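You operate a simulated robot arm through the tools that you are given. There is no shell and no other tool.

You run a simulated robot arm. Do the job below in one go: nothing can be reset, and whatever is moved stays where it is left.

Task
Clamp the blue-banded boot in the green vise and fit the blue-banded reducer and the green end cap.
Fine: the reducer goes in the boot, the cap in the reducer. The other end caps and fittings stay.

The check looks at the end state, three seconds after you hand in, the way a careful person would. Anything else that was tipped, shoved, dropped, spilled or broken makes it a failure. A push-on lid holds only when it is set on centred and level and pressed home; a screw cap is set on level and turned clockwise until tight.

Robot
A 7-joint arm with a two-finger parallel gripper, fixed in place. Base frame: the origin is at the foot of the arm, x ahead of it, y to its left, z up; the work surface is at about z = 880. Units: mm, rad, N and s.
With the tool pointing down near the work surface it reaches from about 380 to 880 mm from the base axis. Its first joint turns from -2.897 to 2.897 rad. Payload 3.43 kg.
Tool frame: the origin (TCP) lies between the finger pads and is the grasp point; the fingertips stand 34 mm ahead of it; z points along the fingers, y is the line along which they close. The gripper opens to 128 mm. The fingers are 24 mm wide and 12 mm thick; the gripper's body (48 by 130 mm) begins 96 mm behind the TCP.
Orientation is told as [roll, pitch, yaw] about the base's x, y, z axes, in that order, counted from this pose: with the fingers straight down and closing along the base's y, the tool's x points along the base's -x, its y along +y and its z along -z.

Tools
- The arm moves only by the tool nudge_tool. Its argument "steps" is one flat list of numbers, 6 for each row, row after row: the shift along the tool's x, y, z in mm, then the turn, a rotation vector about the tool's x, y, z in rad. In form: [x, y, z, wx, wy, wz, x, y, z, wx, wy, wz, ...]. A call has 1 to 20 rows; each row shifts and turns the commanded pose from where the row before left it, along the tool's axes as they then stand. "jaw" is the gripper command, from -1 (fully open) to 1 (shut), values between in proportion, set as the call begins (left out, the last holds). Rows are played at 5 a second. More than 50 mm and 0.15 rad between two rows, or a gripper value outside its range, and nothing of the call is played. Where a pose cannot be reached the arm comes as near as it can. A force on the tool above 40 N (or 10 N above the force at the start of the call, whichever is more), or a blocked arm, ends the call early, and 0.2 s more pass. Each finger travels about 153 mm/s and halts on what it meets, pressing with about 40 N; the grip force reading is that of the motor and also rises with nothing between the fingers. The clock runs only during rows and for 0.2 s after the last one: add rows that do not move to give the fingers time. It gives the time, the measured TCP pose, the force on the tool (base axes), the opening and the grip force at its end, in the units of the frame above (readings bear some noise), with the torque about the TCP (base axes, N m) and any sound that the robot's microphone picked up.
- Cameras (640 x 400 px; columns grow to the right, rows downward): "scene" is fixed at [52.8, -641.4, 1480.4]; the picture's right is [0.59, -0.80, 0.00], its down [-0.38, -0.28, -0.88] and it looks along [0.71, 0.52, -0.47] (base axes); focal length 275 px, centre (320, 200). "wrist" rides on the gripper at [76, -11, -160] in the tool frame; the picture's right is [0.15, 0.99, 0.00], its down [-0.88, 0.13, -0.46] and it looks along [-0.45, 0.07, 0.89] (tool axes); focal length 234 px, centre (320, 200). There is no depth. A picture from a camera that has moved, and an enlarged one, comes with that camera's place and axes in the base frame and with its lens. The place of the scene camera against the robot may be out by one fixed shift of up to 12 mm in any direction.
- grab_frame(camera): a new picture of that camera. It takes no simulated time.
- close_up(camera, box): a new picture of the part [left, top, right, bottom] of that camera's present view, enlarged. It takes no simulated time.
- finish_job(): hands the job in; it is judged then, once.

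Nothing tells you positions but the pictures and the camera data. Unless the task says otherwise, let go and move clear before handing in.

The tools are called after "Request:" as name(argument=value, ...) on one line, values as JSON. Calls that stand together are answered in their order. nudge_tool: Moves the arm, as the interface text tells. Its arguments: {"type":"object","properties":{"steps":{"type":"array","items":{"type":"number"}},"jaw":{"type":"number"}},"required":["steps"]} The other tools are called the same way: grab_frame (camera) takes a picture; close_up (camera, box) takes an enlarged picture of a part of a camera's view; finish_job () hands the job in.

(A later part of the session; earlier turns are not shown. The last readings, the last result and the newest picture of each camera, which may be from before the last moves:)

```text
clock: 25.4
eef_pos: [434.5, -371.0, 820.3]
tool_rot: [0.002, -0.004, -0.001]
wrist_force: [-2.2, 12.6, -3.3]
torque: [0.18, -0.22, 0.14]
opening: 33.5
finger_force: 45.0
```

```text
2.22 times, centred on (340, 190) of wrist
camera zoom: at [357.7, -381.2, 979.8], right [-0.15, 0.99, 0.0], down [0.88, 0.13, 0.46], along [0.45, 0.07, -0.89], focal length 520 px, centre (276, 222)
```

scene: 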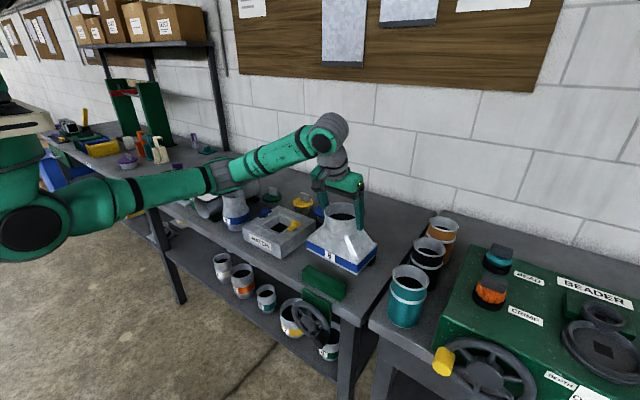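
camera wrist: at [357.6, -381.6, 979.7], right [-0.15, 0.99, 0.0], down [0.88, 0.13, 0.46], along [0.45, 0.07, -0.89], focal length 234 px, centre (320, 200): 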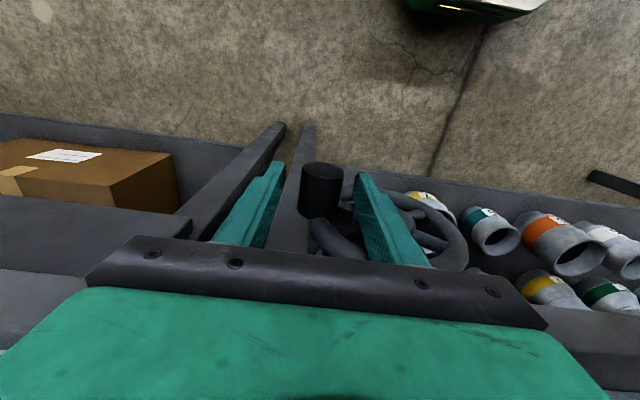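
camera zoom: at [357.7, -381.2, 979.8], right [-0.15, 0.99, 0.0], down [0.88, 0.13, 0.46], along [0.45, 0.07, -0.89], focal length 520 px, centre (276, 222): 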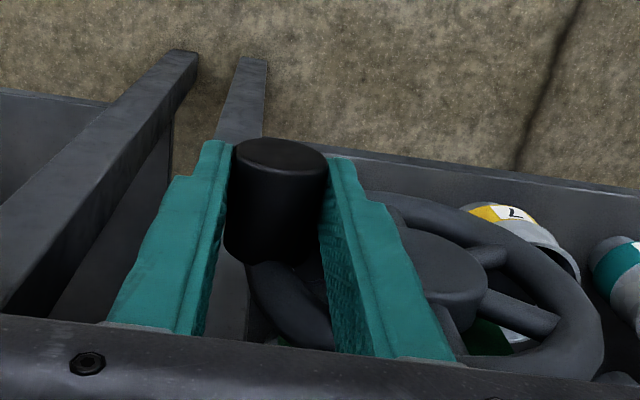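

The knob is gripped at 33.5 mm. I'll try a small clockwise arc (knob moving down) and watch the forces and the jaw.

Request:
nudge_tool(steps=[0, 0.3, 6, 0, 0, 0, 0, 0.9, 5.9, 0, 0, 0, 0, 1.5, 5.8, 0, 0, 0, 0, 0, 0, 0, 0, 0])

Request:
close_up(camera="wrist", box=[200, 100, 480, 280])

Request:
close_up(camera="scene", box=[270, 210, 410, 350])

```text
clock: 26.4
eef_pos: [432.9, -368.0, 802.9]
tool_rot: [0.0, -0.006, 0.002]
wrist_force: [4.0, 4.5, 13.8]
torque: [0.72, -0.34, -0.07]
opening: 33.4
finger_force: 45.1
```

```text
2.22 times, centred on (340, 190) of wrist
camera zoom: at [357.3, -379.2, 962.4], right [-0.15, 0.99, 0.0], down [0.88, 0.13, 0.46], along [0.46, 0.07, -0.89], focal length 520 px, centre (276, 222)
```

zoom: 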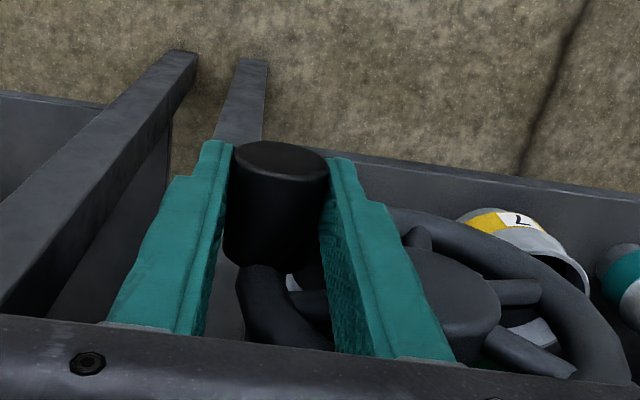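

```text
2.86 times, centred on (340, 280) of scene
camera zoom: at [52.8, -641.4, 1480.4], right [0.59, -0.8, 0.0], down [-0.38, -0.28, -0.88], along [0.71, 0.52, -0.47], focal length 785 px, centre (263, -29)
```

zoom: 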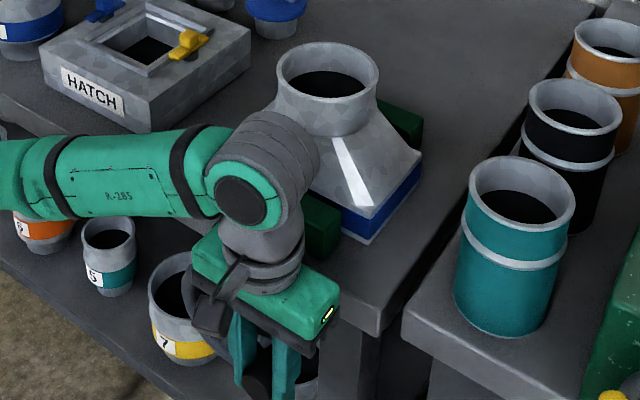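

The wheel turns with the knob at low force. I'll continue the clockwise arc to the bottom.

Request:
nudge_tool(steps=[0, 3.3, 8.4, 0, 0, 0, 0, 4.5, 7.8, 0, 0, 0, 0, 5.6, 7.0, 0, 0, 0, 0, 6.6, 6.1, 0, 0, 0, 0, 7.4, 5.0, 0, 0, 0, 0, 8.1, 3.9, 0, 0, 0, 0, 8.6, 2.6, 0, 0, 0, 0, 8.9, 1.3, 0, 0, 0, 0, 0, 0, 0, 0, 0])

Request:
grab_frame(camera="wrist")

Request:
close_up(camera="scene", box=[270, 210, 410, 350])

```text
clock: 27.1
eef_pos: [433.3, -361.8, 785.3]
tool_rot: [-0.01, -0.005, 0.0]
wrist_force: [4.8, -10.0, -7.8]
torque: [-0.17, 0.33, 0.33]
opening: 33.4
finger_force: 45.2
stopped in row 3: the force on the tool passed its limit at 48 N (the readings are from after the stop); the commanded pose is now the measured one
```

```text
taken
camera wrist: at [357.1, -372.4, 944.2], right [-0.15, 0.99, -0.01], down [0.88, 0.13, 0.46], along [0.46, 0.06, -0.89], focal length 234 px, centre (320, 200)
```

wrist: 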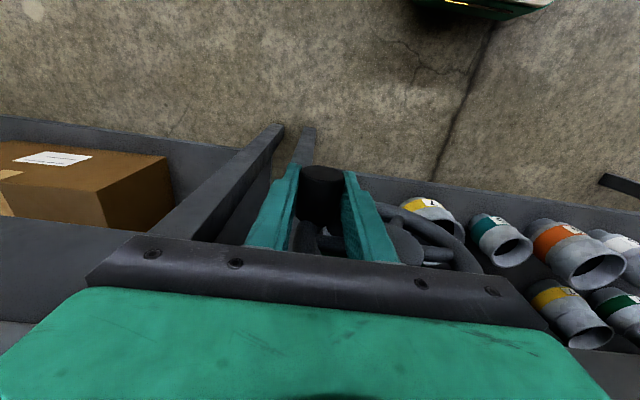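

```text
2.86 times, centred on (340, 280) of scene
camera zoom: at [52.8, -641.4, 1480.4], right [0.59, -0.8, 0.0], down [-0.38, -0.28, -0.88], along [0.71, 0.52, -0.47], focal length 785 px, centre (263, -29)
```

zoom: 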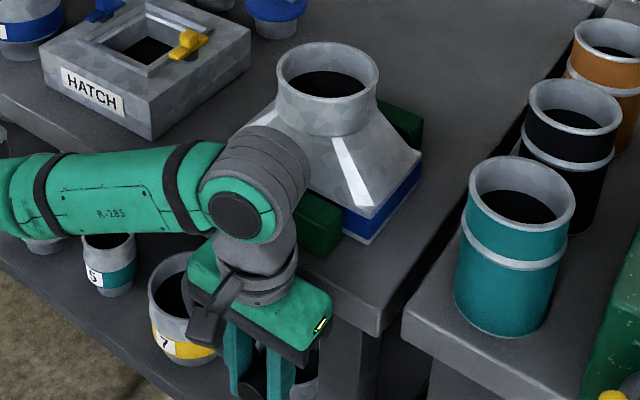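

The 48 N stop is probably the gripper body meeting the wheel's rim top, since the tool is vertical. I'll release, rise, and re-grip with the tool pitched forward so the body stays clear of the wheel.

Request:
nudge_tool(steps=[0, 0, 0, 0, 0, 0, 0, 0, 0, 0, 0, 0], jaw=0.06)

Request:
nudge_tool(steps=[4, 0, -10, 0, 0, 0, 4, 0, -30, 0, 0, 0, 4, 0, -40, 0, 0, 0, 4, 0, -40, 0, 0, 0, 10, 0, -10, 0, -0.14, 0, 10, 0, 0, 0, -0.14, 0, 0, 0, 0, 0, -0.12, 0, 0, 0, 0, 0, 0, 0])

Request:
grab_frame(camera="wrist")

Request:
close_up(camera="scene", box=[270, 210, 410, 370])

```text
clock: 27.7
eef_pos: [432.8, -361.7, 785.5]
tool_rot: [-0.009, -0.005, -0.002]
wrist_force: [-0.1, 0.4, -0.1]
torque: [0.01, -0.01, 0.02]
opening: 60.3
finger_force: 0.1
```

```text
clock: 29.5
eef_pos: [395.0, -361.7, 914.4]
tool_rot: [-0.01, -0.406, 0.001]
wrist_force: [-0.6, 0.3, -0.6]
torque: [-0.01, 0.01, 0.01]
opening: 60.3
finger_force: 0.1
```

```text
taken
camera wrist: at [263.0, -371.3, 1030.7], right [-0.13, 0.99, -0.07], down [0.63, 0.14, 0.77], along [0.77, 0.06, -0.64], focal length 234 px, centre (320, 200)
```

wrist: 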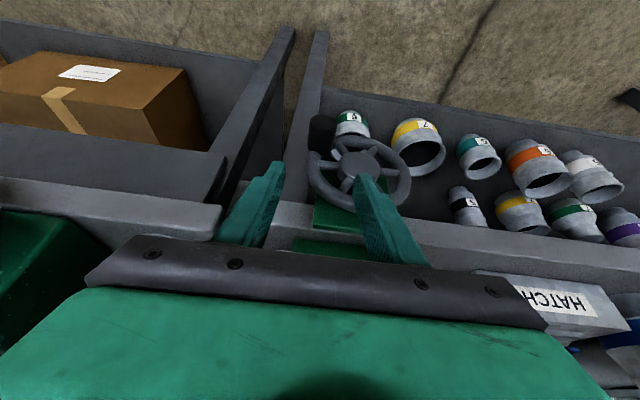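

```text
2.50 times, centred on (340, 290) of scene
camera zoom: at [52.8, -641.4, 1480.4], right [0.59, -0.8, 0.0], down [-0.38, -0.28, -0.88], along [0.71, 0.52, -0.47], focal length 687 px, centre (270, -25)
```

zoom: 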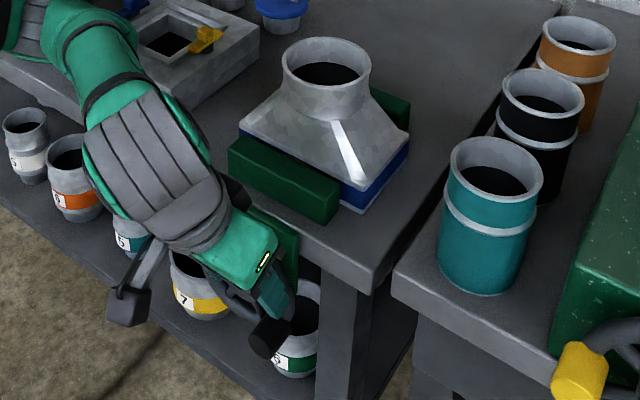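

The wheel now shows face-on in the wrist view. I'll zoom in to locate the knob and hub accurately and check whether the jaw moved.

Request:
close_up(camera="wrist", box=[270, 90, 450, 230])

Request:
close_up(camera="scene", box=[300, 220, 380, 310])

```text
2.86 times, centred on (360, 160) of wrist
camera zoom: at [263.0, -371.3, 1030.7], right [-0.13, 0.99, -0.07], down [0.63, 0.14, 0.77], along [0.77, 0.06, -0.64], focal length 669 px, centre (206, 314)
```

zoom: 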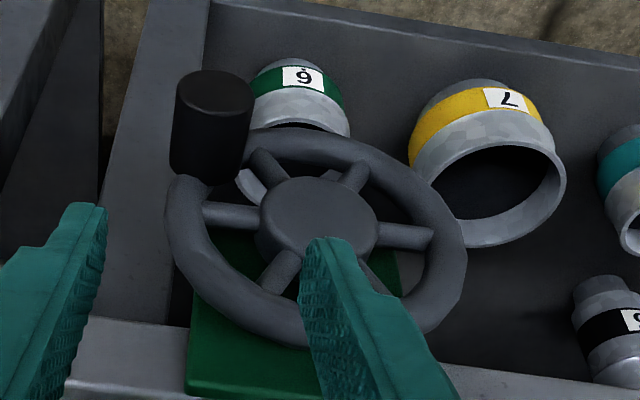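

```text
4.44 times, centred on (340, 265) of scene
camera zoom: at [52.8, -641.4, 1480.4], right [0.59, -0.8, 0.0], down [-0.38, -0.28, -0.88], along [0.71, 0.52, -0.47], focal length 1221 px, centre (231, -89)
```

zoom: 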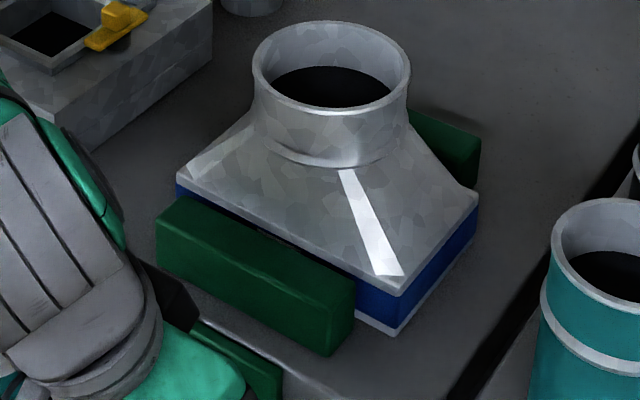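

The knob is now at about (-363, 785) in y–z with the hub near (-312, 815). The front jaw has already advanced about 3–4 mm, so clockwise closes it. I'll re-grip with the pitched tool.

Request:
nudge_tool(steps=[13, -0.6, 20, 0, 0, 0, 13, -0.6, 25, 0, 0, 0, 0, 0, 38, 0, 0, 0, 0, 0, 37, 0, 0, 0, 0, 0, 0, 0, 0, 0])

Request:
close_up(camera="wrist", box=[220, 90, 460, 250])

```text
clock: 30.7
eef_pos: [422.1, -363.3, 791.5]
tool_rot: [-0.009, -0.404, 0.002]
wrist_force: [-0.1, 0.4, 0.0]
torque: [0.02, -0.04, 0.01]
opening: 60.2
finger_force: 0.0
```

```text
2.50 times, centred on (340, 170) of wrist
camera zoom: at [289.3, -372.7, 908.4], right [-0.13, 0.99, -0.07], down [0.63, 0.14, 0.76], along [0.77, 0.06, -0.64], focal length 585 px, centre (270, 275)
```

zoom: 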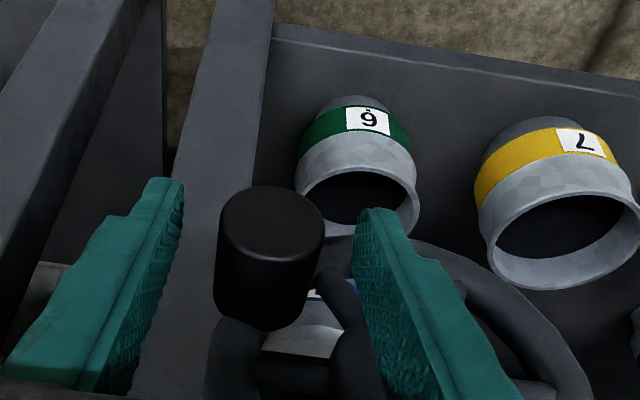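

Request:
nudge_tool(steps=[0, 0, 0, 0, 0, 0, 0, 0, 0, 0, 0, 0, 0, 0, 0, 0, 0, 0], jaw=1)

Request:
close_up(camera="wrist", box=[220, 90, 460, 250])

```text
clock: 31.5
eef_pos: [422.0, -363.6, 791.3]
tool_rot: [-0.009, -0.405, 0.0]
wrist_force: [1.6, 0.0, -4.9]
torque: [-0.21, -0.63, 0.02]
opening: 33.4
finger_force: 45.2
```

```text
2.50 times, centred on (340, 170) of wrist
camera zoom: at [289.3, -372.8, 908.6], right [-0.13, 0.99, -0.07], down [0.63, 0.14, 0.76], along [0.77, 0.06, -0.64], focal length 585 px, centre (270, 275)
```

zoom: 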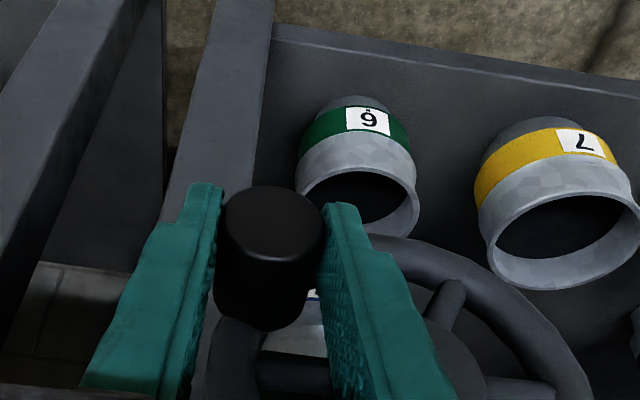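

The grip is neutral. I'll continue the clockwise arc in small steps.

Request:
nudge_tool(steps=[2.34, 3.97, 5.45, 0, 0, 0, 2.13, 4.65, 4.97, 0, 0, 0, 1.9, 5.27, 4.43, 0, 0, 0, 1.64, 5.8, 3.81, 0, 0, 0, 1.35, 6.26, 3.15, 0, 0, 0, 1.04, 6.63, 2.44, 0, 0, 0, 0, 0, 0, 0, 0, 0])

Request:
close_up(camera="wrist", box=[220, 90, 460, 250])

Request:
close_up(camera="scene", box=[300, 220, 380, 310])

```text
clock: 32.3
eef_pos: [419.7, -353.1, 778.0]
tool_rot: [-0.01, -0.402, 0.0]
wrist_force: [4.9, -10.1, -11.3]
torque: [-0.19, -0.29, 0.46]
opening: 33.4
finger_force: 44.8
stopped in row 3: the force on the tool passed its limit at 42 N (the readings are from after the stop); the commanded pose is now the measured one
```

```text
2.50 times, centred on (340, 170) of wrist
camera zoom: at [288.0, -361.6, 894.1], right [-0.13, 0.99, -0.07], down [0.63, 0.14, 0.76], along [0.76, 0.06, -0.64], focal length 585 px, centre (270, 275)
```

zoom: 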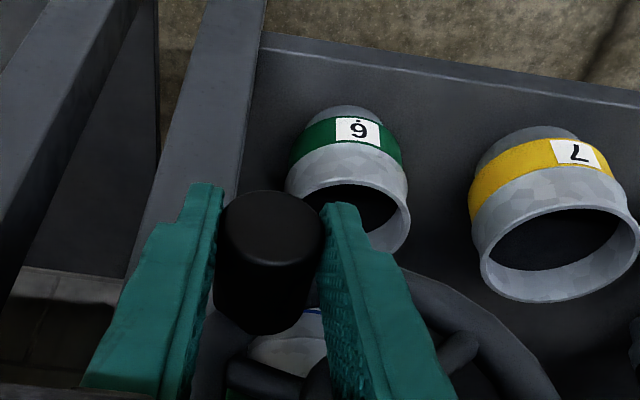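

```text
4.44 times, centred on (340, 265) of scene
camera zoom: at [52.8, -641.4, 1480.4], right [0.59, -0.8, 0.0], down [-0.38, -0.28, -0.88], along [0.71, 0.52, -0.47], focal length 1221 px, centre (231, -89)
```

zoom: 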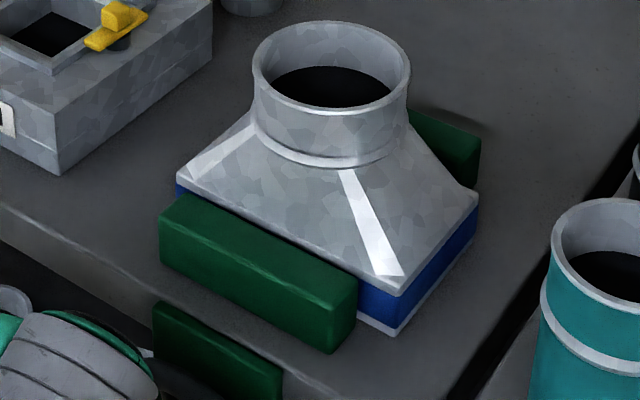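

The jaw advanced again. The residual force is radially outward, so my arc cut slightly inside the knob's true circle. I'll go slower with a slightly larger radius.

Request:
nudge_tool(steps=[1.24, 2.05, 2.91, 0, 0, 0, 0.9, 2.89, 2.11, 0, 0, 0, 0.83, 3.02, 1.95, 0, 0, 0, 0.76, 3.14, 1.78, 0, 0, 0, 0.68, 3.25, 1.6, 0, 0, 0, 0.6, 3.35, 1.42, 0, 0, 0])

```text
clock: 33.7
eef_pos: [419.7, -336.2, 764.1]
tool_rot: [-0.013, -0.404, -0.001]
wrist_force: [-2.5, -21.6, -8.8]
torque: [0.48, -0.48, 0.39]
opening: 33.2
finger_force: 44.6
```

Request:
nudge_tool(steps=[0.73, 3.47, 1.7, 0, 0, 0, 0.64, 3.54, 1.5, 0, 0, 0, 0.36, 3.6, 0.85, 0, 0, 0, 0.28, 3.65, 0.65, 0, 0, 0, 0.19, 3.69, 0.44, 0, 0, 0, 0.11, 3.71, 0.25, 0, 0, 0, 0.02, 3.72, 0.04, 0, 0, 0])

Request:
close_up(camera="wrist", box=[220, 90, 460, 250])

Request:
close_up(camera="scene", box=[300, 220, 380, 310])

```text
clock: 35.3
eef_pos: [420.4, -308.7, 758.5]
tool_rot: [-0.011, -0.404, 0.001]
wrist_force: [-4.0, -11.7, -4.8]
torque: [0.37, -0.12, 0.45]
opening: 33.4
finger_force: 45.5
```

```text
2.50 times, centred on (340, 170) of wrist
camera zoom: at [288.6, -317.8, 875.3], right [-0.13, 0.99, -0.07], down [0.63, 0.14, 0.76], along [0.76, 0.06, -0.64], focal length 585 px, centre (270, 275)
```

zoom: 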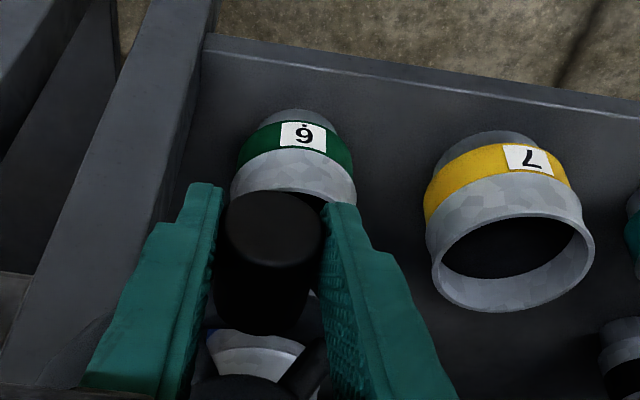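

```text
4.44 times, centred on (340, 265) of scene
camera zoom: at [52.8, -641.4, 1480.4], right [0.59, -0.8, 0.0], down [-0.38, -0.28, -0.88], along [0.71, 0.52, -0.47], focal length 1221 px, centre (231, -89)
```

zoom: 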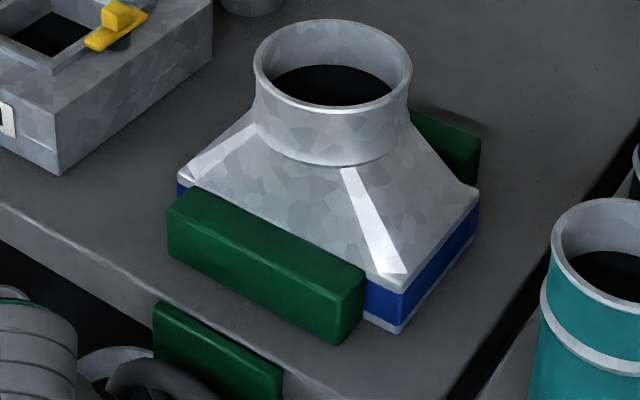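

The front jaw is now at or near the boot and advancing about 10 mm per radian. I'll keep turning past bottom.

Request:
nudge_tool(steps=[-0.12, 3.71, -0.28, 0, 0, 0, -0.2, 3.68, -0.47, 0, 0, 0, -0.29, 3.65, -0.68, 0, 0, 0, -0.37, 3.6, -0.87, 0, 0, 0, -0.46, 3.53, -1.08, 0, 0, 0, -0.54, 3.46, -1.27, 0, 0, 0, -0.62, 3.37, -1.45, 0, 0, 0, -0.7, 3.26, -1.64, 0, 0, 0, -0.77, 3.15, -1.81, 0, 0, 0, -0.84, 3.03, -1.98, 0, 0, 0])

Request:
close_up(camera="scene", box=[300, 220, 380, 310])

```text
clock: 37.5
eef_pos: [420.5, -276.2, 768.8]
tool_rot: [-0.013, -0.403, -0.004]
wrist_force: [-3.4, -13.5, -4.8]
torque: [0.45, 0.05, 0.34]
opening: 33.5
finger_force: 44.4
```

```text
4.44 times, centred on (340, 265) of scene
camera zoom: at [52.8, -641.4, 1480.4], right [0.59, -0.8, 0.0], down [-0.38, -0.28, -0.88], along [0.71, 0.52, -0.47], focal length 1221 px, centre (231, -89)
```

zoom: 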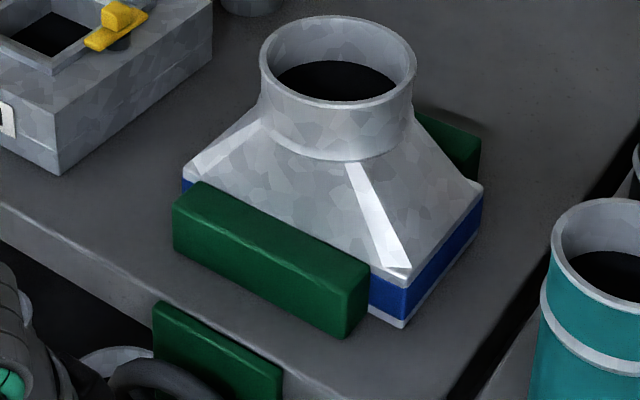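

The jaw now carries the boot back towards the rear jaw, at modest force. I'll continue turning.

Request:
nudge_tool(steps=[-0.86, 3.01, -2.01, 0, 0, 0, -0.93, 2.86, -2.17, 0, 0, 0, -1.0, 2.73, -2.34, 0, 0, 0, -1.06, 2.57, -2.48, 0, 0, 0, -1.11, 2.4, -2.6, 0, 0, 0, -1.17, 2.22, -2.74, 0, 0, 0, -1.22, 2.04, -2.85, 0, 0, 0, -1.27, 1.85, -2.96, 0, 0, 0, -1.3, 1.66, -3.05, 0, 0, 0, -1.35, 1.46, -3.16, 0, 0, 0])

Request:
close_up(camera="scene", box=[300, 220, 380, 310])

Request:
grab_frame(camera="wrist")

```text
clock: 39.7
eef_pos: [420.6, -253.8, 798.1]
tool_rot: [-0.013, -0.405, -0.002]
wrist_force: [1.4, -21.1, -5.0]
torque: [0.29, -0.11, 0.32]
opening: 33.5
finger_force: 45.1
```

```text
4.44 times, centred on (340, 265) of scene
camera zoom: at [52.8, -641.4, 1480.4], right [0.59, -0.8, 0.0], down [-0.38, -0.28, -0.88], along [0.71, 0.52, -0.47], focal length 1221 px, centre (231, -89)
```

zoom: 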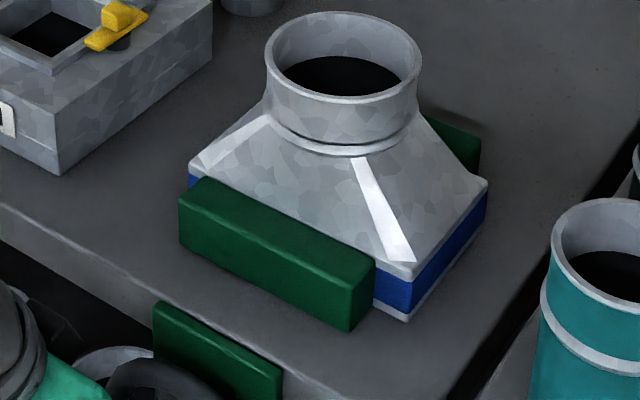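

```text
taken
camera wrist: at [288.0, -262.0, 916.0], right [-0.13, 0.99, -0.07], down [0.63, 0.14, 0.76], along [0.77, 0.05, -0.64], focal length 234 px, centre (320, 200)
```

wrist: 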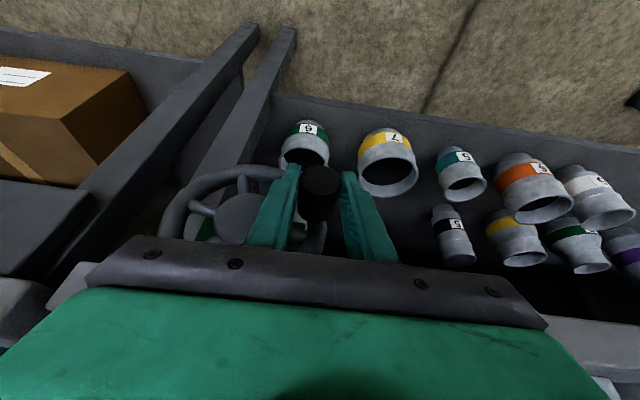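

It's moving well, with a bit of inward radial load, so I'll trim the arc. The boot should be nearly against the rear jaw, so I expect the force to rise when it clamps.

Request:
nudge_tool(steps=[-1.35, 0.42, -3.16, 0, 0, 0, -1.37, 0.21, -3.2, 0, 0, 0, -1.4, 0.8, -3.27, 0, 0, 0, -1.41, 0.59, -3.29, 0, 0, 0, -1.42, 0.36, -3.32, 0, 0, 0, -1.42, 0.15, -3.33, 0, 0, 0])

Request:
close_up(camera="scene", box=[300, 220, 380, 310])

Request:
close_up(camera="wrist", box=[150, 90, 390, 250])

```text
clock: 41.1
eef_pos: [423.1, -250.2, 819.2]
tool_rot: [-0.011, -0.411, -0.003]
wrist_force: [-35.0, 2.4, -5.3]
torque: [0.14, 0.74, 0.76]
opening: 33.4
finger_force: 44.9
out of reach, approached as far as the arm can: row 6
```

```text
4.44 times, centred on (340, 265) of scene
camera zoom: at [52.8, -641.4, 1480.4], right [0.59, -0.8, 0.0], down [-0.38, -0.28, -0.88], along [0.71, 0.52, -0.47], focal length 1221 px, centre (231, -89)
```

zoom: 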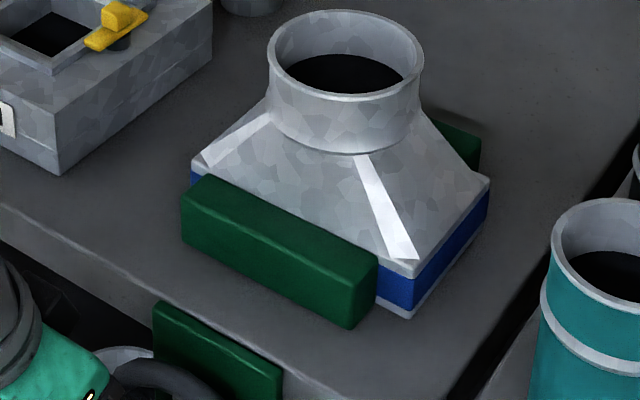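

```text
2.50 times, centred on (270, 170) of wrist
camera zoom: at [289.8, -258.7, 934.4], right [-0.13, 0.99, -0.07], down [0.63, 0.14, 0.77], along [0.77, 0.05, -0.64], focal length 585 px, centre (445, 275)
```

zoom: 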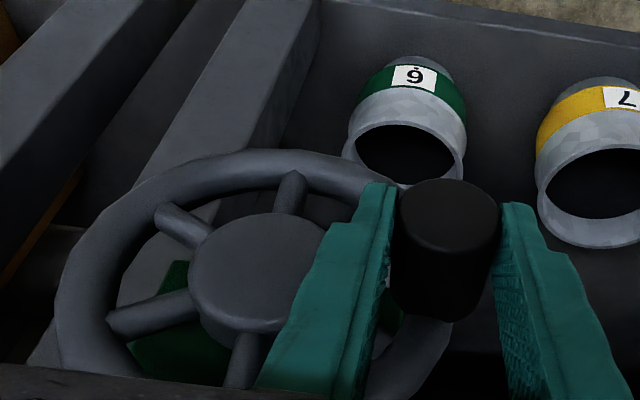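

The pitched tool has reached its limit this close to the base. With the knob now at 9 o'clock, the body clears the rim with the tool upright. I'll open, straighten the tool in place and look.

Request:
nudge_tool(steps=[0, 0, 0, 0, 0, 0, 0, 0, 0, 0, 0, 0], jaw=0.06)

Request:
nudge_tool(steps=[0, 0, 0, 0, 0.1, 0, 0, 0, 0, 0, 0.15, 0, 0, 0, 0, 0, 0.15, 0, 0, 0, 0, 0, 0, 0])

Request:
grab_frame(camera="wrist")

Request:
close_up(camera="wrist", box=[150, 90, 390, 250])

```text
clock: 41.7
eef_pos: [424.8, -250.3, 819.1]
tool_rot: [-0.016, -0.417, 0.001]
wrist_force: [-0.4, -0.5, -0.3]
torque: [0.0, 0.03, -0.02]
opening: 60.4
finger_force: 0.1
```

```text
clock: 42.7
eef_pos: [425.2, -249.7, 819.2]
tool_rot: [-0.016, -0.416, 0.001]
wrist_force: [0.0, 1.0, -0.3]
torque: [-0.04, 0.0, 0.02]
opening: 60.0
finger_force: 0.1
out of reach, approached as far as the arm can: row 1, 2, 3
```

```text
taken
camera wrist: at [291.6, -258.8, 934.2], right [-0.13, 0.99, -0.07], down [0.62, 0.14, 0.77], along [0.77, 0.05, -0.63], focal length 234 px, centre (320, 200)
```

wrist: 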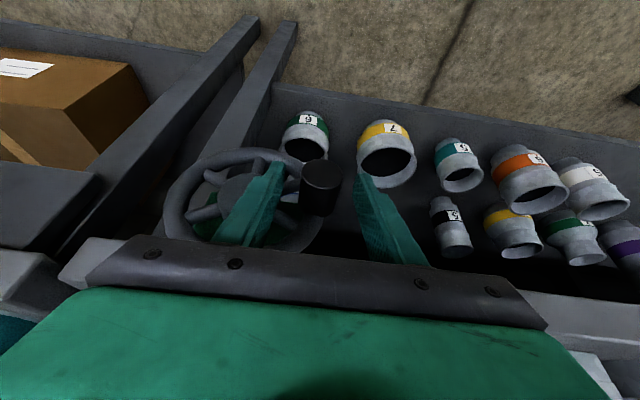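

```text
2.50 times, centred on (270, 170) of wrist
camera zoom: at [291.6, -258.8, 934.2], right [-0.13, 0.99, -0.07], down [0.62, 0.14, 0.77], along [0.77, 0.05, -0.63], focal length 585 px, centre (445, 275)
```

zoom: 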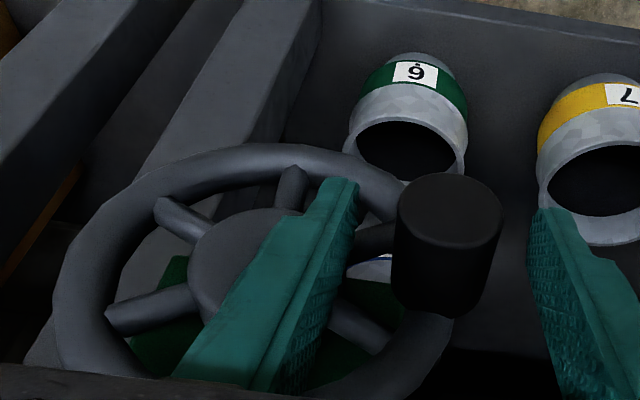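

The arm is stuck at a limit in this configuration. I'll back the tool straight out a bit and see how the pose responds.

Request:
nudge_tool(steps=[0, 0, -15, 0, 0, 0, 0, 0, 0, 0, 0, 0])

```text
clock: 43.0
eef_pos: [430.0, -245.1, 822.5]
tool_rot: [-0.01, -0.412, 0.001]
wrist_force: [-7.9, -4.0, 4.3]
torque: [-0.26, 0.1, -0.43]
opening: 62.3
finger_force: 1.9
out of reach, approached as far as the arm can: row 1
stopped in row 1: the force on the tool passed its limit at 75 N (the readings are from after the stop); the commanded pose is now the measured one
```

Request:
nudge_tool(steps=[-2, -2, -4.6, 0, 0, 0, 0, 0, 0, 0, 0, 0])

```text
clock: 43.5
eef_pos: [430.3, -245.2, 824.6]
tool_rot: [-0.003, -0.408, -0.009]
wrist_force: [-7.3, 0.2, 1.6]
torque: [-0.09, 0.14, -0.26]
opening: 59.9
finger_force: 0.0
out of reach, approached as far as the arm can: row 1
stopped in row 2: the force on the tool passed its limit at 44 N (the readings are from after the stop); the commanded pose is now the measured one
```

Request:
grab_frame(camera="scene")

Request:
close_up(camera="wrist", box=[150, 90, 450, 290])

Request:
close_up(camera="scene", box=[200, 200, 380, 370])

```text
taken
```

scene: 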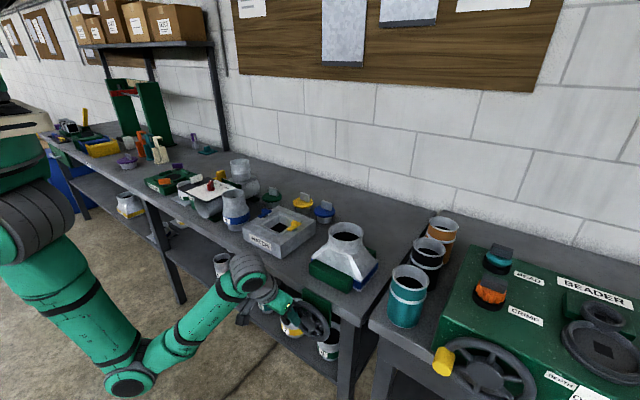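

```text
2.00 times, centred on (300, 190) of wrist
camera zoom: at [297.8, -253.9, 941.2], right [-0.13, 0.99, -0.06], down [0.63, 0.13, 0.77], along [0.77, 0.06, -0.64], focal length 468 px, centre (360, 220)
```

zoom: 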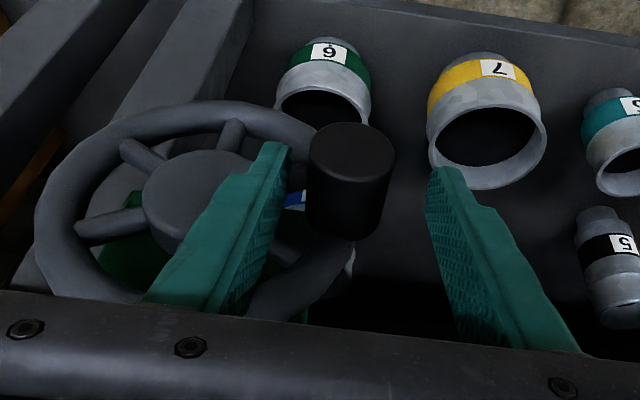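

```text
2.35 times, centred on (290, 285) of scene
camera zoom: at [52.8, -641.4, 1480.4], right [0.59, -0.8, 0.0], down [-0.38, -0.28, -0.88], along [0.71, 0.52, -0.47], focal length 647 px, centre (391, 0)
```

zoom: 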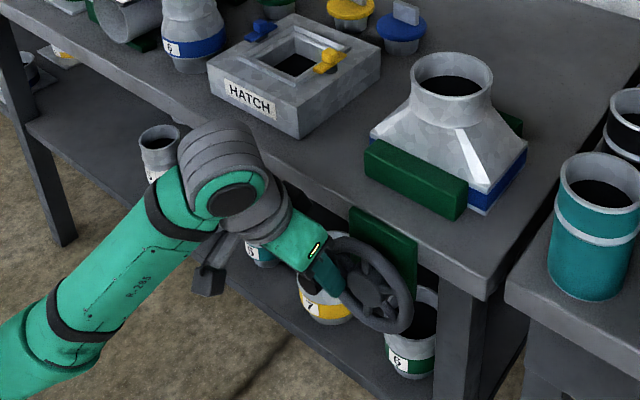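

The arm's elbow has folded low, so it's limited this close to the base, and one finger may be poking between the spokes. I'll ease the fingers back out of the wheel with a small retreat and slightly more forward pitch.

Request:
nudge_tool(steps=[4, -1, -1.5, 0, -0.03, 0, 4, -1, -1.5, 0, -0.03, 0, 0, 0, 0, 0, 0, 0])

```text
clock: 44.3
eef_pos: [421.4, -245.0, 822.6]
tool_rot: [-0.002, -0.47, -0.008]
wrist_force: [-0.4, -0.1, 0.3]
torque: [0.0, -0.01, 0.03]
opening: 60.2
finger_force: 0.1
```

That works. I'll keep retreating from the knob with more forward pitch.

Request:
nudge_tool(steps=[5.3, -1, -2.7, 0, -0.03, 0, 5.3, -1, -2.9, 0, -0.03, 0, 5.2, -1, -3, 0, -0.03, 0, 5.2, 0, -3.2, 0, -0.03, 0, 5, 0, -3.3, 0, -0.03, 0, 5, 0, -3.4, 0, -0.03, 0, 0, 0, 0, 0, 0, 0])

Request:
grab_frame(camera="scene")

Request:
grab_frame(camera="wrist")

```text
clock: 45.9
eef_pos: [386.3, -249.2, 823.5]
tool_rot: [-0.002, -0.651, -0.005]
wrist_force: [1.0, -0.3, 0.4]
torque: [-0.01, -0.01, -0.01]
opening: 60.5
finger_force: 0.1
```

```text
taken
```

scene: 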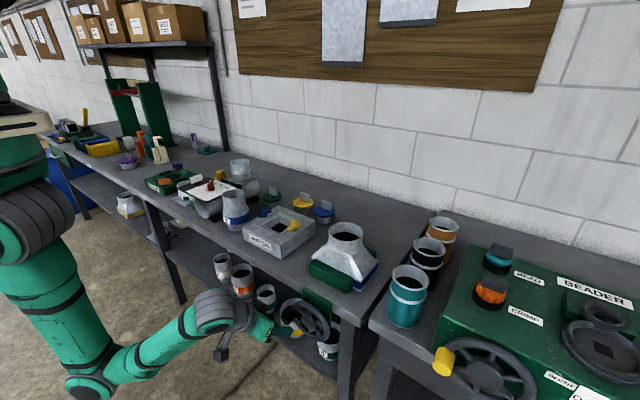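

```text
taken
camera wrist: at [230.1, -258.0, 905.2], right [-0.11, 0.99, -0.09], down [0.43, 0.13, 0.89], along [0.9, 0.06, -0.44], focal length 234 px, centre (320, 200)
```

wrist: 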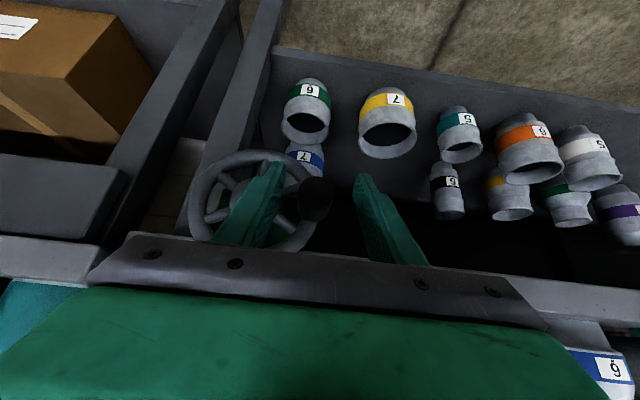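

Now clear, and the arm is comfortable with the tool pitched further forward. I'll measure the knob position again.

Request:
close_up(camera="wrist", box=[180, 120, 400, 260])

Request:
close_up(camera="scene", box=[290, 210, 390, 350])

```text
2.86 times, centred on (290, 190) of wrist
camera zoom: at [230.1, -258.0, 905.2], right [-0.11, 0.99, -0.09], down [0.43, 0.13, 0.89], along [0.9, 0.06, -0.44], focal length 669 px, centre (406, 229)
```

zoom: 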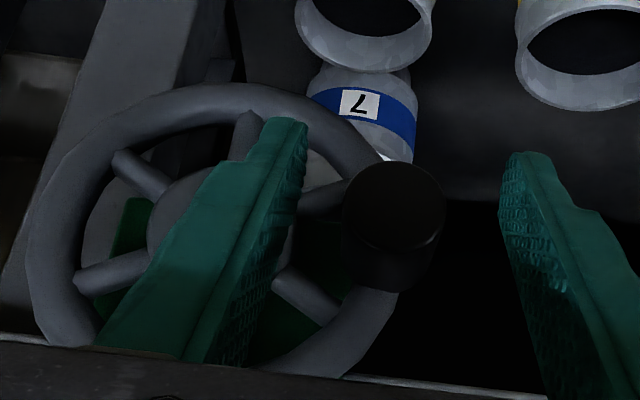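

```text
2.86 times, centred on (340, 280) of scene
camera zoom: at [52.8, -641.4, 1480.4], right [0.59, -0.8, 0.0], down [-0.38, -0.28, -0.88], along [0.71, 0.52, -0.47], focal length 785 px, centre (263, -29)
```

zoom: 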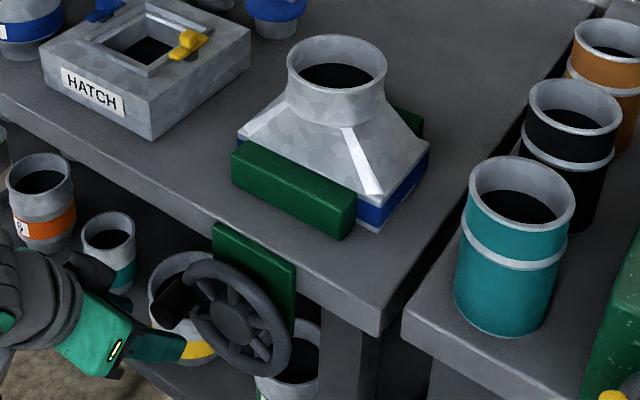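

The knob is at about (y=-250, z=811). I'll pitch further forward and slide the fingers over the knob.

Request:
nudge_tool(steps=[0, 0, 0, 0, -0.15, 0, 0, 0, 0, 0, -0.15, 0, -4.3, -0.3, 6, 0, 0, 0, -4.3, -0.3, 6, 0, 0, 0, -4.2, 0, 5.9, 0, 0, 0, 0, 0, 0, 0, 0, 0])

Request:
close_up(camera="wrist", box=[180, 100, 460, 260])

Request:
grab_frame(camera="scene")

```text
clock: 47.3
eef_pos: [408.5, -249.3, 824.2]
tool_rot: [-0.003, -0.947, -0.005]
wrist_force: [-0.4, 0.5, -0.9]
torque: [0.03, -0.02, 0.02]
opening: 60.2
finger_force: 0.3
```

```text
2.29 times, centred on (320, 180) of wrist
camera zoom: at [235.2, -259.0, 855.6], right [-0.08, 0.99, -0.12], down [0.14, 0.13, 0.98], along [0.99, 0.06, -0.15], focal length 535 px, centre (320, 246)
```

zoom: 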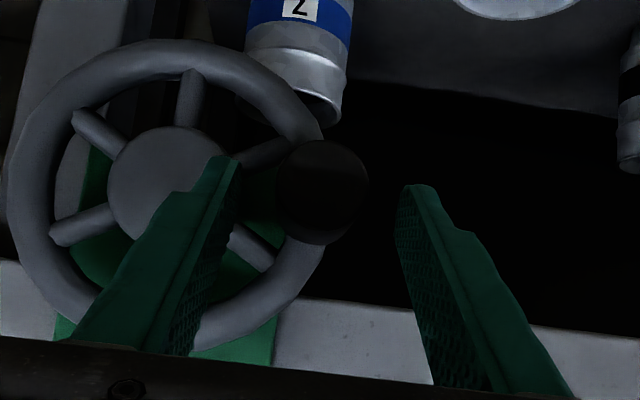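

```text
taken
```

scene: 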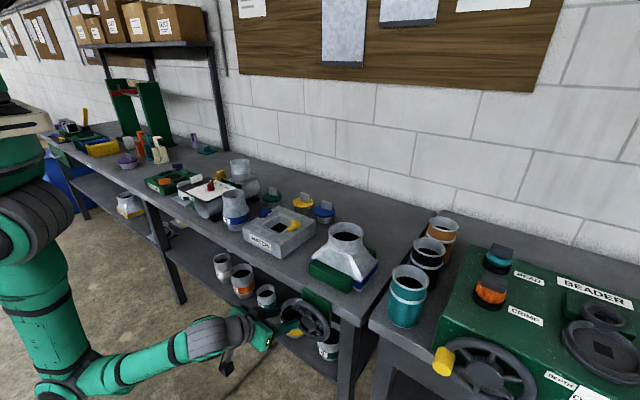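

The knob is centred between the fingers, and hub and knob are both at about z=807. I'll close and continue clockwise (knob rising).

Request:
nudge_tool(steps=[0, 0, 0, 0, 0, 0, 0, 0, 0, 0, 0, 0, 0, 0, 0, 0, 0, 0], jaw=1)

```text
clock: 48.1
eef_pos: [409.1, -250.3, 823.9]
tool_rot: [-0.004, -0.947, -0.005]
wrist_force: [3.1, -5.1, -0.6]
torque: [-0.1, -0.03, 0.5]
opening: 33.8
finger_force: 44.8
```

Request:
nudge_tool(steps=[-2.92, -0.1, -2.1, 0, 0, 0, -2.91, -0.32, -2.09, 0, 0, 0, -2.89, -0.53, -2.08, 0, 0, 0, -2.86, -0.74, -2.06, 0, 0, 0, -2.82, -0.95, -2.03, 0, 0, 0])

Request:
close_up(camera="scene", box=[290, 210, 390, 350])

Request:
close_up(camera="wrist", box=[180, 100, 460, 260])

```text
clock: 49.3
eef_pos: [409.1, -252.2, 845.0]
tool_rot: [-0.01, -0.954, -0.002]
wrist_force: [-0.1, 0.4, -0.2]
torque: [-0.01, 0.0, 0.03]
opening: 0.1
finger_force: 33.3
```

```text
2.86 times, centred on (340, 280) of scene
camera zoom: at [52.8, -641.4, 1480.4], right [0.59, -0.8, 0.0], down [-0.38, -0.28, -0.88], along [0.71, 0.52, -0.47], focal length 785 px, centre (263, -29)
```

zoom: 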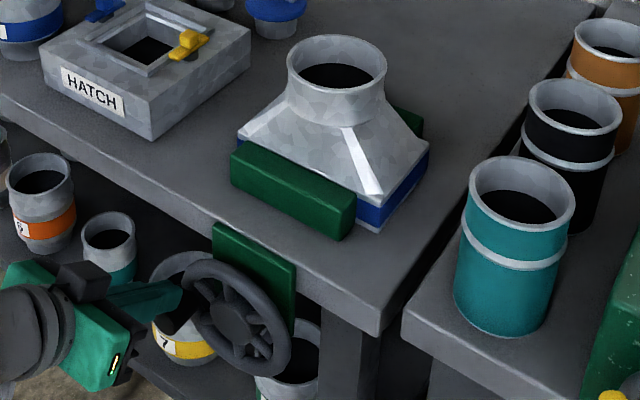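

```text
2.29 times, centred on (320, 180) of wrist
camera zoom: at [234.9, -262.2, 874.9], right [-0.08, 0.99, -0.12], down [0.14, 0.13, 0.98], along [0.99, 0.06, -0.15], focal length 535 px, centre (320, 246)
```

zoom: 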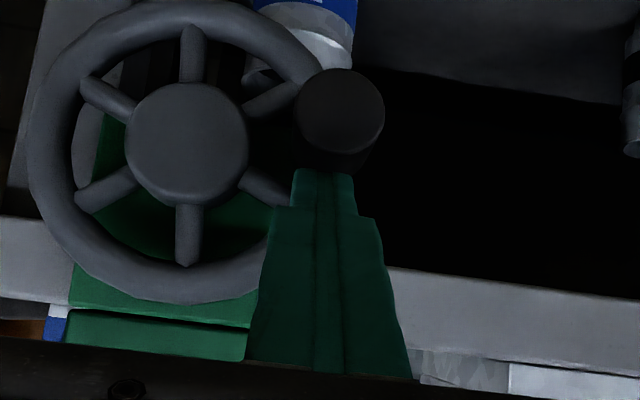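

The fingers slipped off the top of the knob, which fell back slightly. Let me check whether the boot is already touching the rear jaw.

Request:
close_up(camera="scene", box=[325, 215, 385, 275])

Request:
close_up(camera="scene", box=[300, 220, 380, 310])

```text
6.67 times, centred on (355, 245) of scene
camera zoom: at [52.8, -641.4, 1480.4], right [0.59, -0.8, 0.0], down [-0.38, -0.28, -0.88], along [0.71, 0.52, -0.47], focal length 1832 px, centre (87, -100)
```

zoom: 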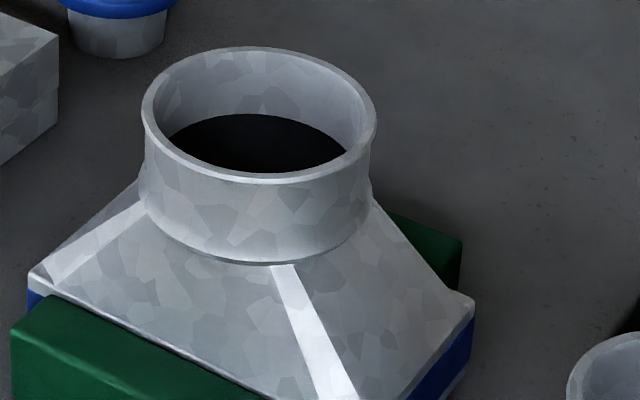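

```text
4.44 times, centred on (340, 265) of scene
camera zoom: at [52.8, -641.4, 1480.4], right [0.59, -0.8, 0.0], down [-0.38, -0.28, -0.88], along [0.71, 0.52, -0.47], focal length 1221 px, centre (231, -89)
```

zoom: 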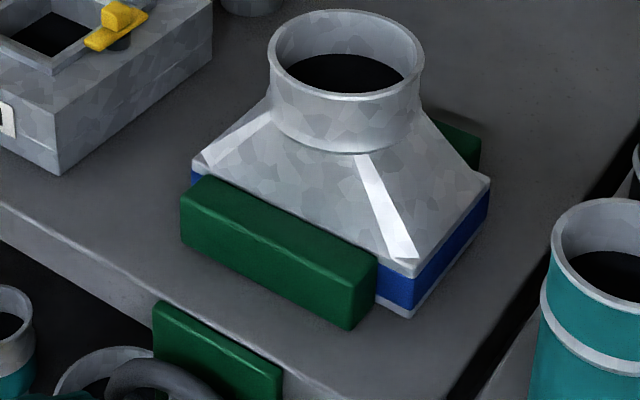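

The boot and both jaws appear in contact, so the wheel was near tight when the fingers slipped and let it back about 0.17 rad. I'll push the knob up from below with closed fingers instead. First I'll retreat and pitch the tool nearly horizontal.

Request:
nudge_tool(steps=[11.5, 0, -16.3, 0, 0, 0, 11.5, 0, -16.3, 0, 0, 0, 0, 0, 0, 0, -0.15, 0, 0, 0, 0, 0, -0.15, 0, 0, 0, 0, 0, -0.1, 0, 0, 0, 0, 0, 0, 0])

Request:
grab_frame(camera="wrist")

Request:
grab_frame(camera="scene")

```text
clock: 50.7
eef_pos: [369.2, -252.2, 842.4]
tool_rot: [-0.011, -1.35, 0.003]
wrist_force: [-1.2, -0.5, -0.1]
torque: [0.0, 0.01, 0.0]
opening: 0.2
finger_force: 32.9
```

```text
taken
camera wrist: at [195.8, -261.7, 803.1], right [-0.02, 0.99, -0.15], down [-0.25, 0.13, 0.96], along [0.97, 0.06, 0.24], focal length 234 px, centre (320, 200)
```

wrist: 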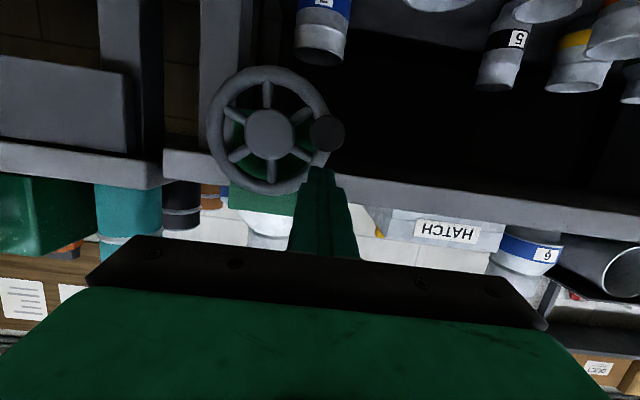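

```text
taken
```

scene: 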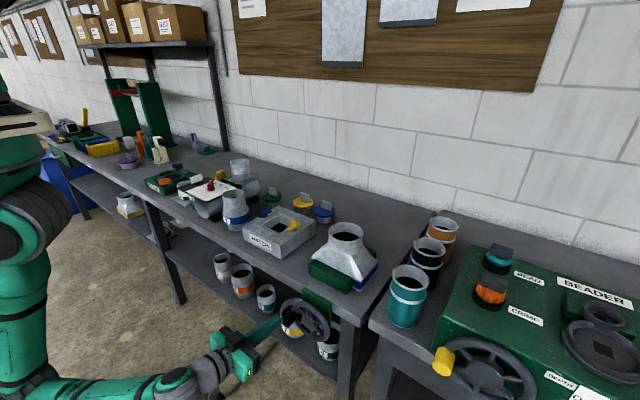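

With the tool nearly horizontal the arm has good freedom. I'll lower the closed fingers below the knob and slide forward underneath it.

Request:
nudge_tool(steps=[37, 1, 8.3, 0, 0, 0, 37, 1, 8.3, 0, 0, 0, -4, 0, 17.5, 0, 0, 0, -4, 0, 17.5, 0, 0, 0, 0, 0, 0, 0, 0, 0])

Request:
close_up(camera="wrist", box=[180, 40, 460, 260])

Request:
close_up(camera="scene", box=[220, 260, 380, 390])

```text
clock: 51.9
eef_pos: [404.4, -249.3, 764.8]
tool_rot: [-0.007, -1.348, 0.002]
wrist_force: [-0.5, 0.8, -0.4]
torque: [0.02, 0.02, 0.0]
opening: 0.4
finger_force: 33.4
```

```text
1.82 times, centred on (320, 150) of wrist
camera zoom: at [231.7, -259.0, 726.8], right [-0.02, 0.99, -0.14], down [-0.25, 0.13, 0.96], along [0.97, 0.06, 0.24], focal length 426 px, centre (320, 291)
```

zoom: 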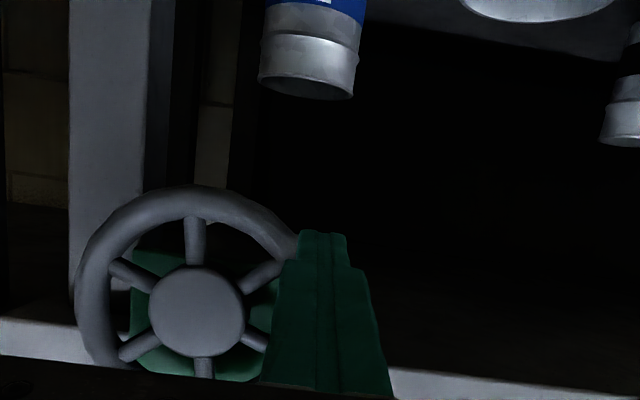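

```text
3.08 times, centred on (300, 325) of scene
camera zoom: at [52.8, -641.4, 1480.4], right [0.59, -0.8, 0.0], down [-0.38, -0.28, -0.88], along [0.71, 0.52, -0.47], focal length 846 px, centre (382, -185)
```

zoom: 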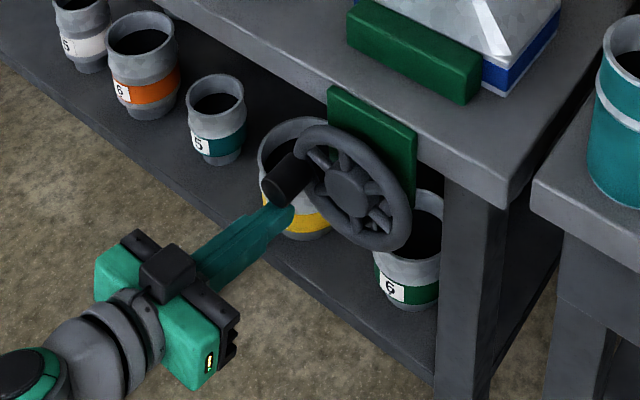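

The closed fingers are directly under the knob. I'll push up in small steps until the force limit trips.

Request:
nudge_tool(steps=[-3.9, 0, -0.9, 0, 0, 0, -2, 0, -0.4, 0, 0, 0, -2, 0, -0.4, 0, 0, 0, -2, 0, -0.4, 0, 0, 0, -2, 0, -0.4, 0, 0, 0, -2, 0, -0.4, 0, 0, 0, -2, 0, -0.4, 0, 0, 0, -2, 0, -0.4, 0, 0, 0, -2, 0, -0.4, 0, 0, 0, -2, 0, -0.4, 0, 0, 0])

Request:
close_up(camera="wrist", box=[180, 40, 460, 260])

```text
clock: 53.8
eef_pos: [403.0, -249.6, 780.9]
tool_rot: [-0.001, -1.339, -0.008]
wrist_force: [0.3, -0.8, -3.2]
torque: [-0.04, 0.06, 0.01]
opening: 0.0
finger_force: 32.6
stopped in row 9: the force on the tool passed its limit at 44 N (the readings are from after the stop); the commanded pose is now the measured one
```

```text
1.82 times, centred on (320, 150) of wrist
camera zoom: at [230.1, -259.4, 743.0], right [-0.03, 0.99, -0.14], down [-0.24, 0.13, 0.96], along [0.97, 0.06, 0.23], focal length 426 px, centre (320, 291)
```

zoom: 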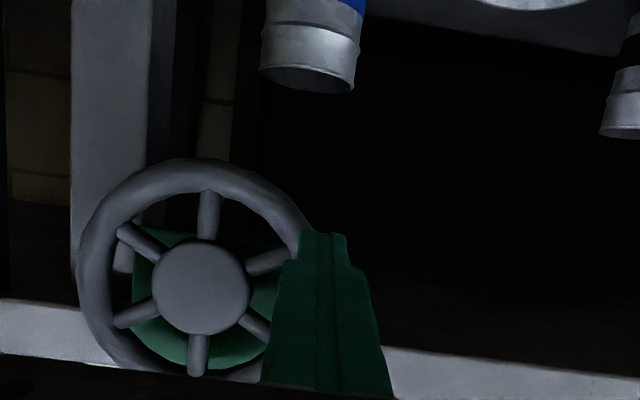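

The push reached 44 N, so the wheel is now resisting firmly. I'll push once more to see if it yields any further, then check the jaws.

Request:
nudge_tool(steps=[-1, 0, -0.2, 0, 0, 0, -1, 0, -0.2, 0, 0, 0, -1, 0, -0.2, 0, 0, 0, -1, 0, -0.2, 0, 0, 0, -1, 0, -0.2, 0, 0, 0, -1, 0, -0.2, 0, 0, 0, -1, 0, -0.2, 0, 0, 0, -1, 0, -0.2, 0, 0, 0])

Request:
close_up(camera="wrist", box=[180, 40, 460, 260])

Request:
close_up(camera="scene", box=[300, 220, 380, 310])

```text
clock: 54.9
eef_pos: [402.0, -249.7, 780.4]
tool_rot: [0.015, -1.33, -0.022]
wrist_force: [0.5, 0.5, -3.5]
torque: [0.01, 0.06, 0.01]
opening: 0.0
finger_force: 33.2
stopped in row 5: the force on the tool passed its limit at 43 N (the readings are from after the stop); the commanded pose is now the measured one
```

```text
1.82 times, centred on (320, 150) of wrist
camera zoom: at [229.1, -259.2, 744.5], right [-0.03, 0.99, -0.14], down [-0.23, 0.13, 0.96], along [0.97, 0.06, 0.23], focal length 426 px, centre (320, 291)
```

zoom: 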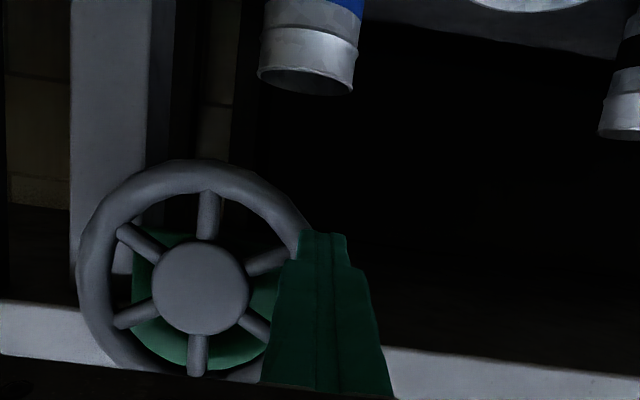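

```text
4.44 times, centred on (340, 265) of scene
camera zoom: at [52.8, -641.4, 1480.4], right [0.59, -0.8, 0.0], down [-0.38, -0.28, -0.88], along [0.71, 0.52, -0.47], focal length 1221 px, centre (231, -89)
```

zoom: 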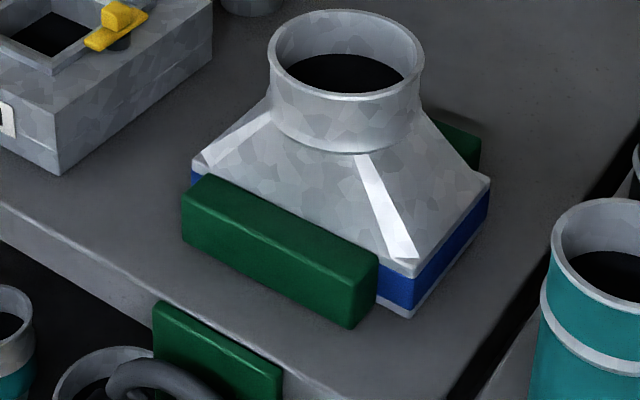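

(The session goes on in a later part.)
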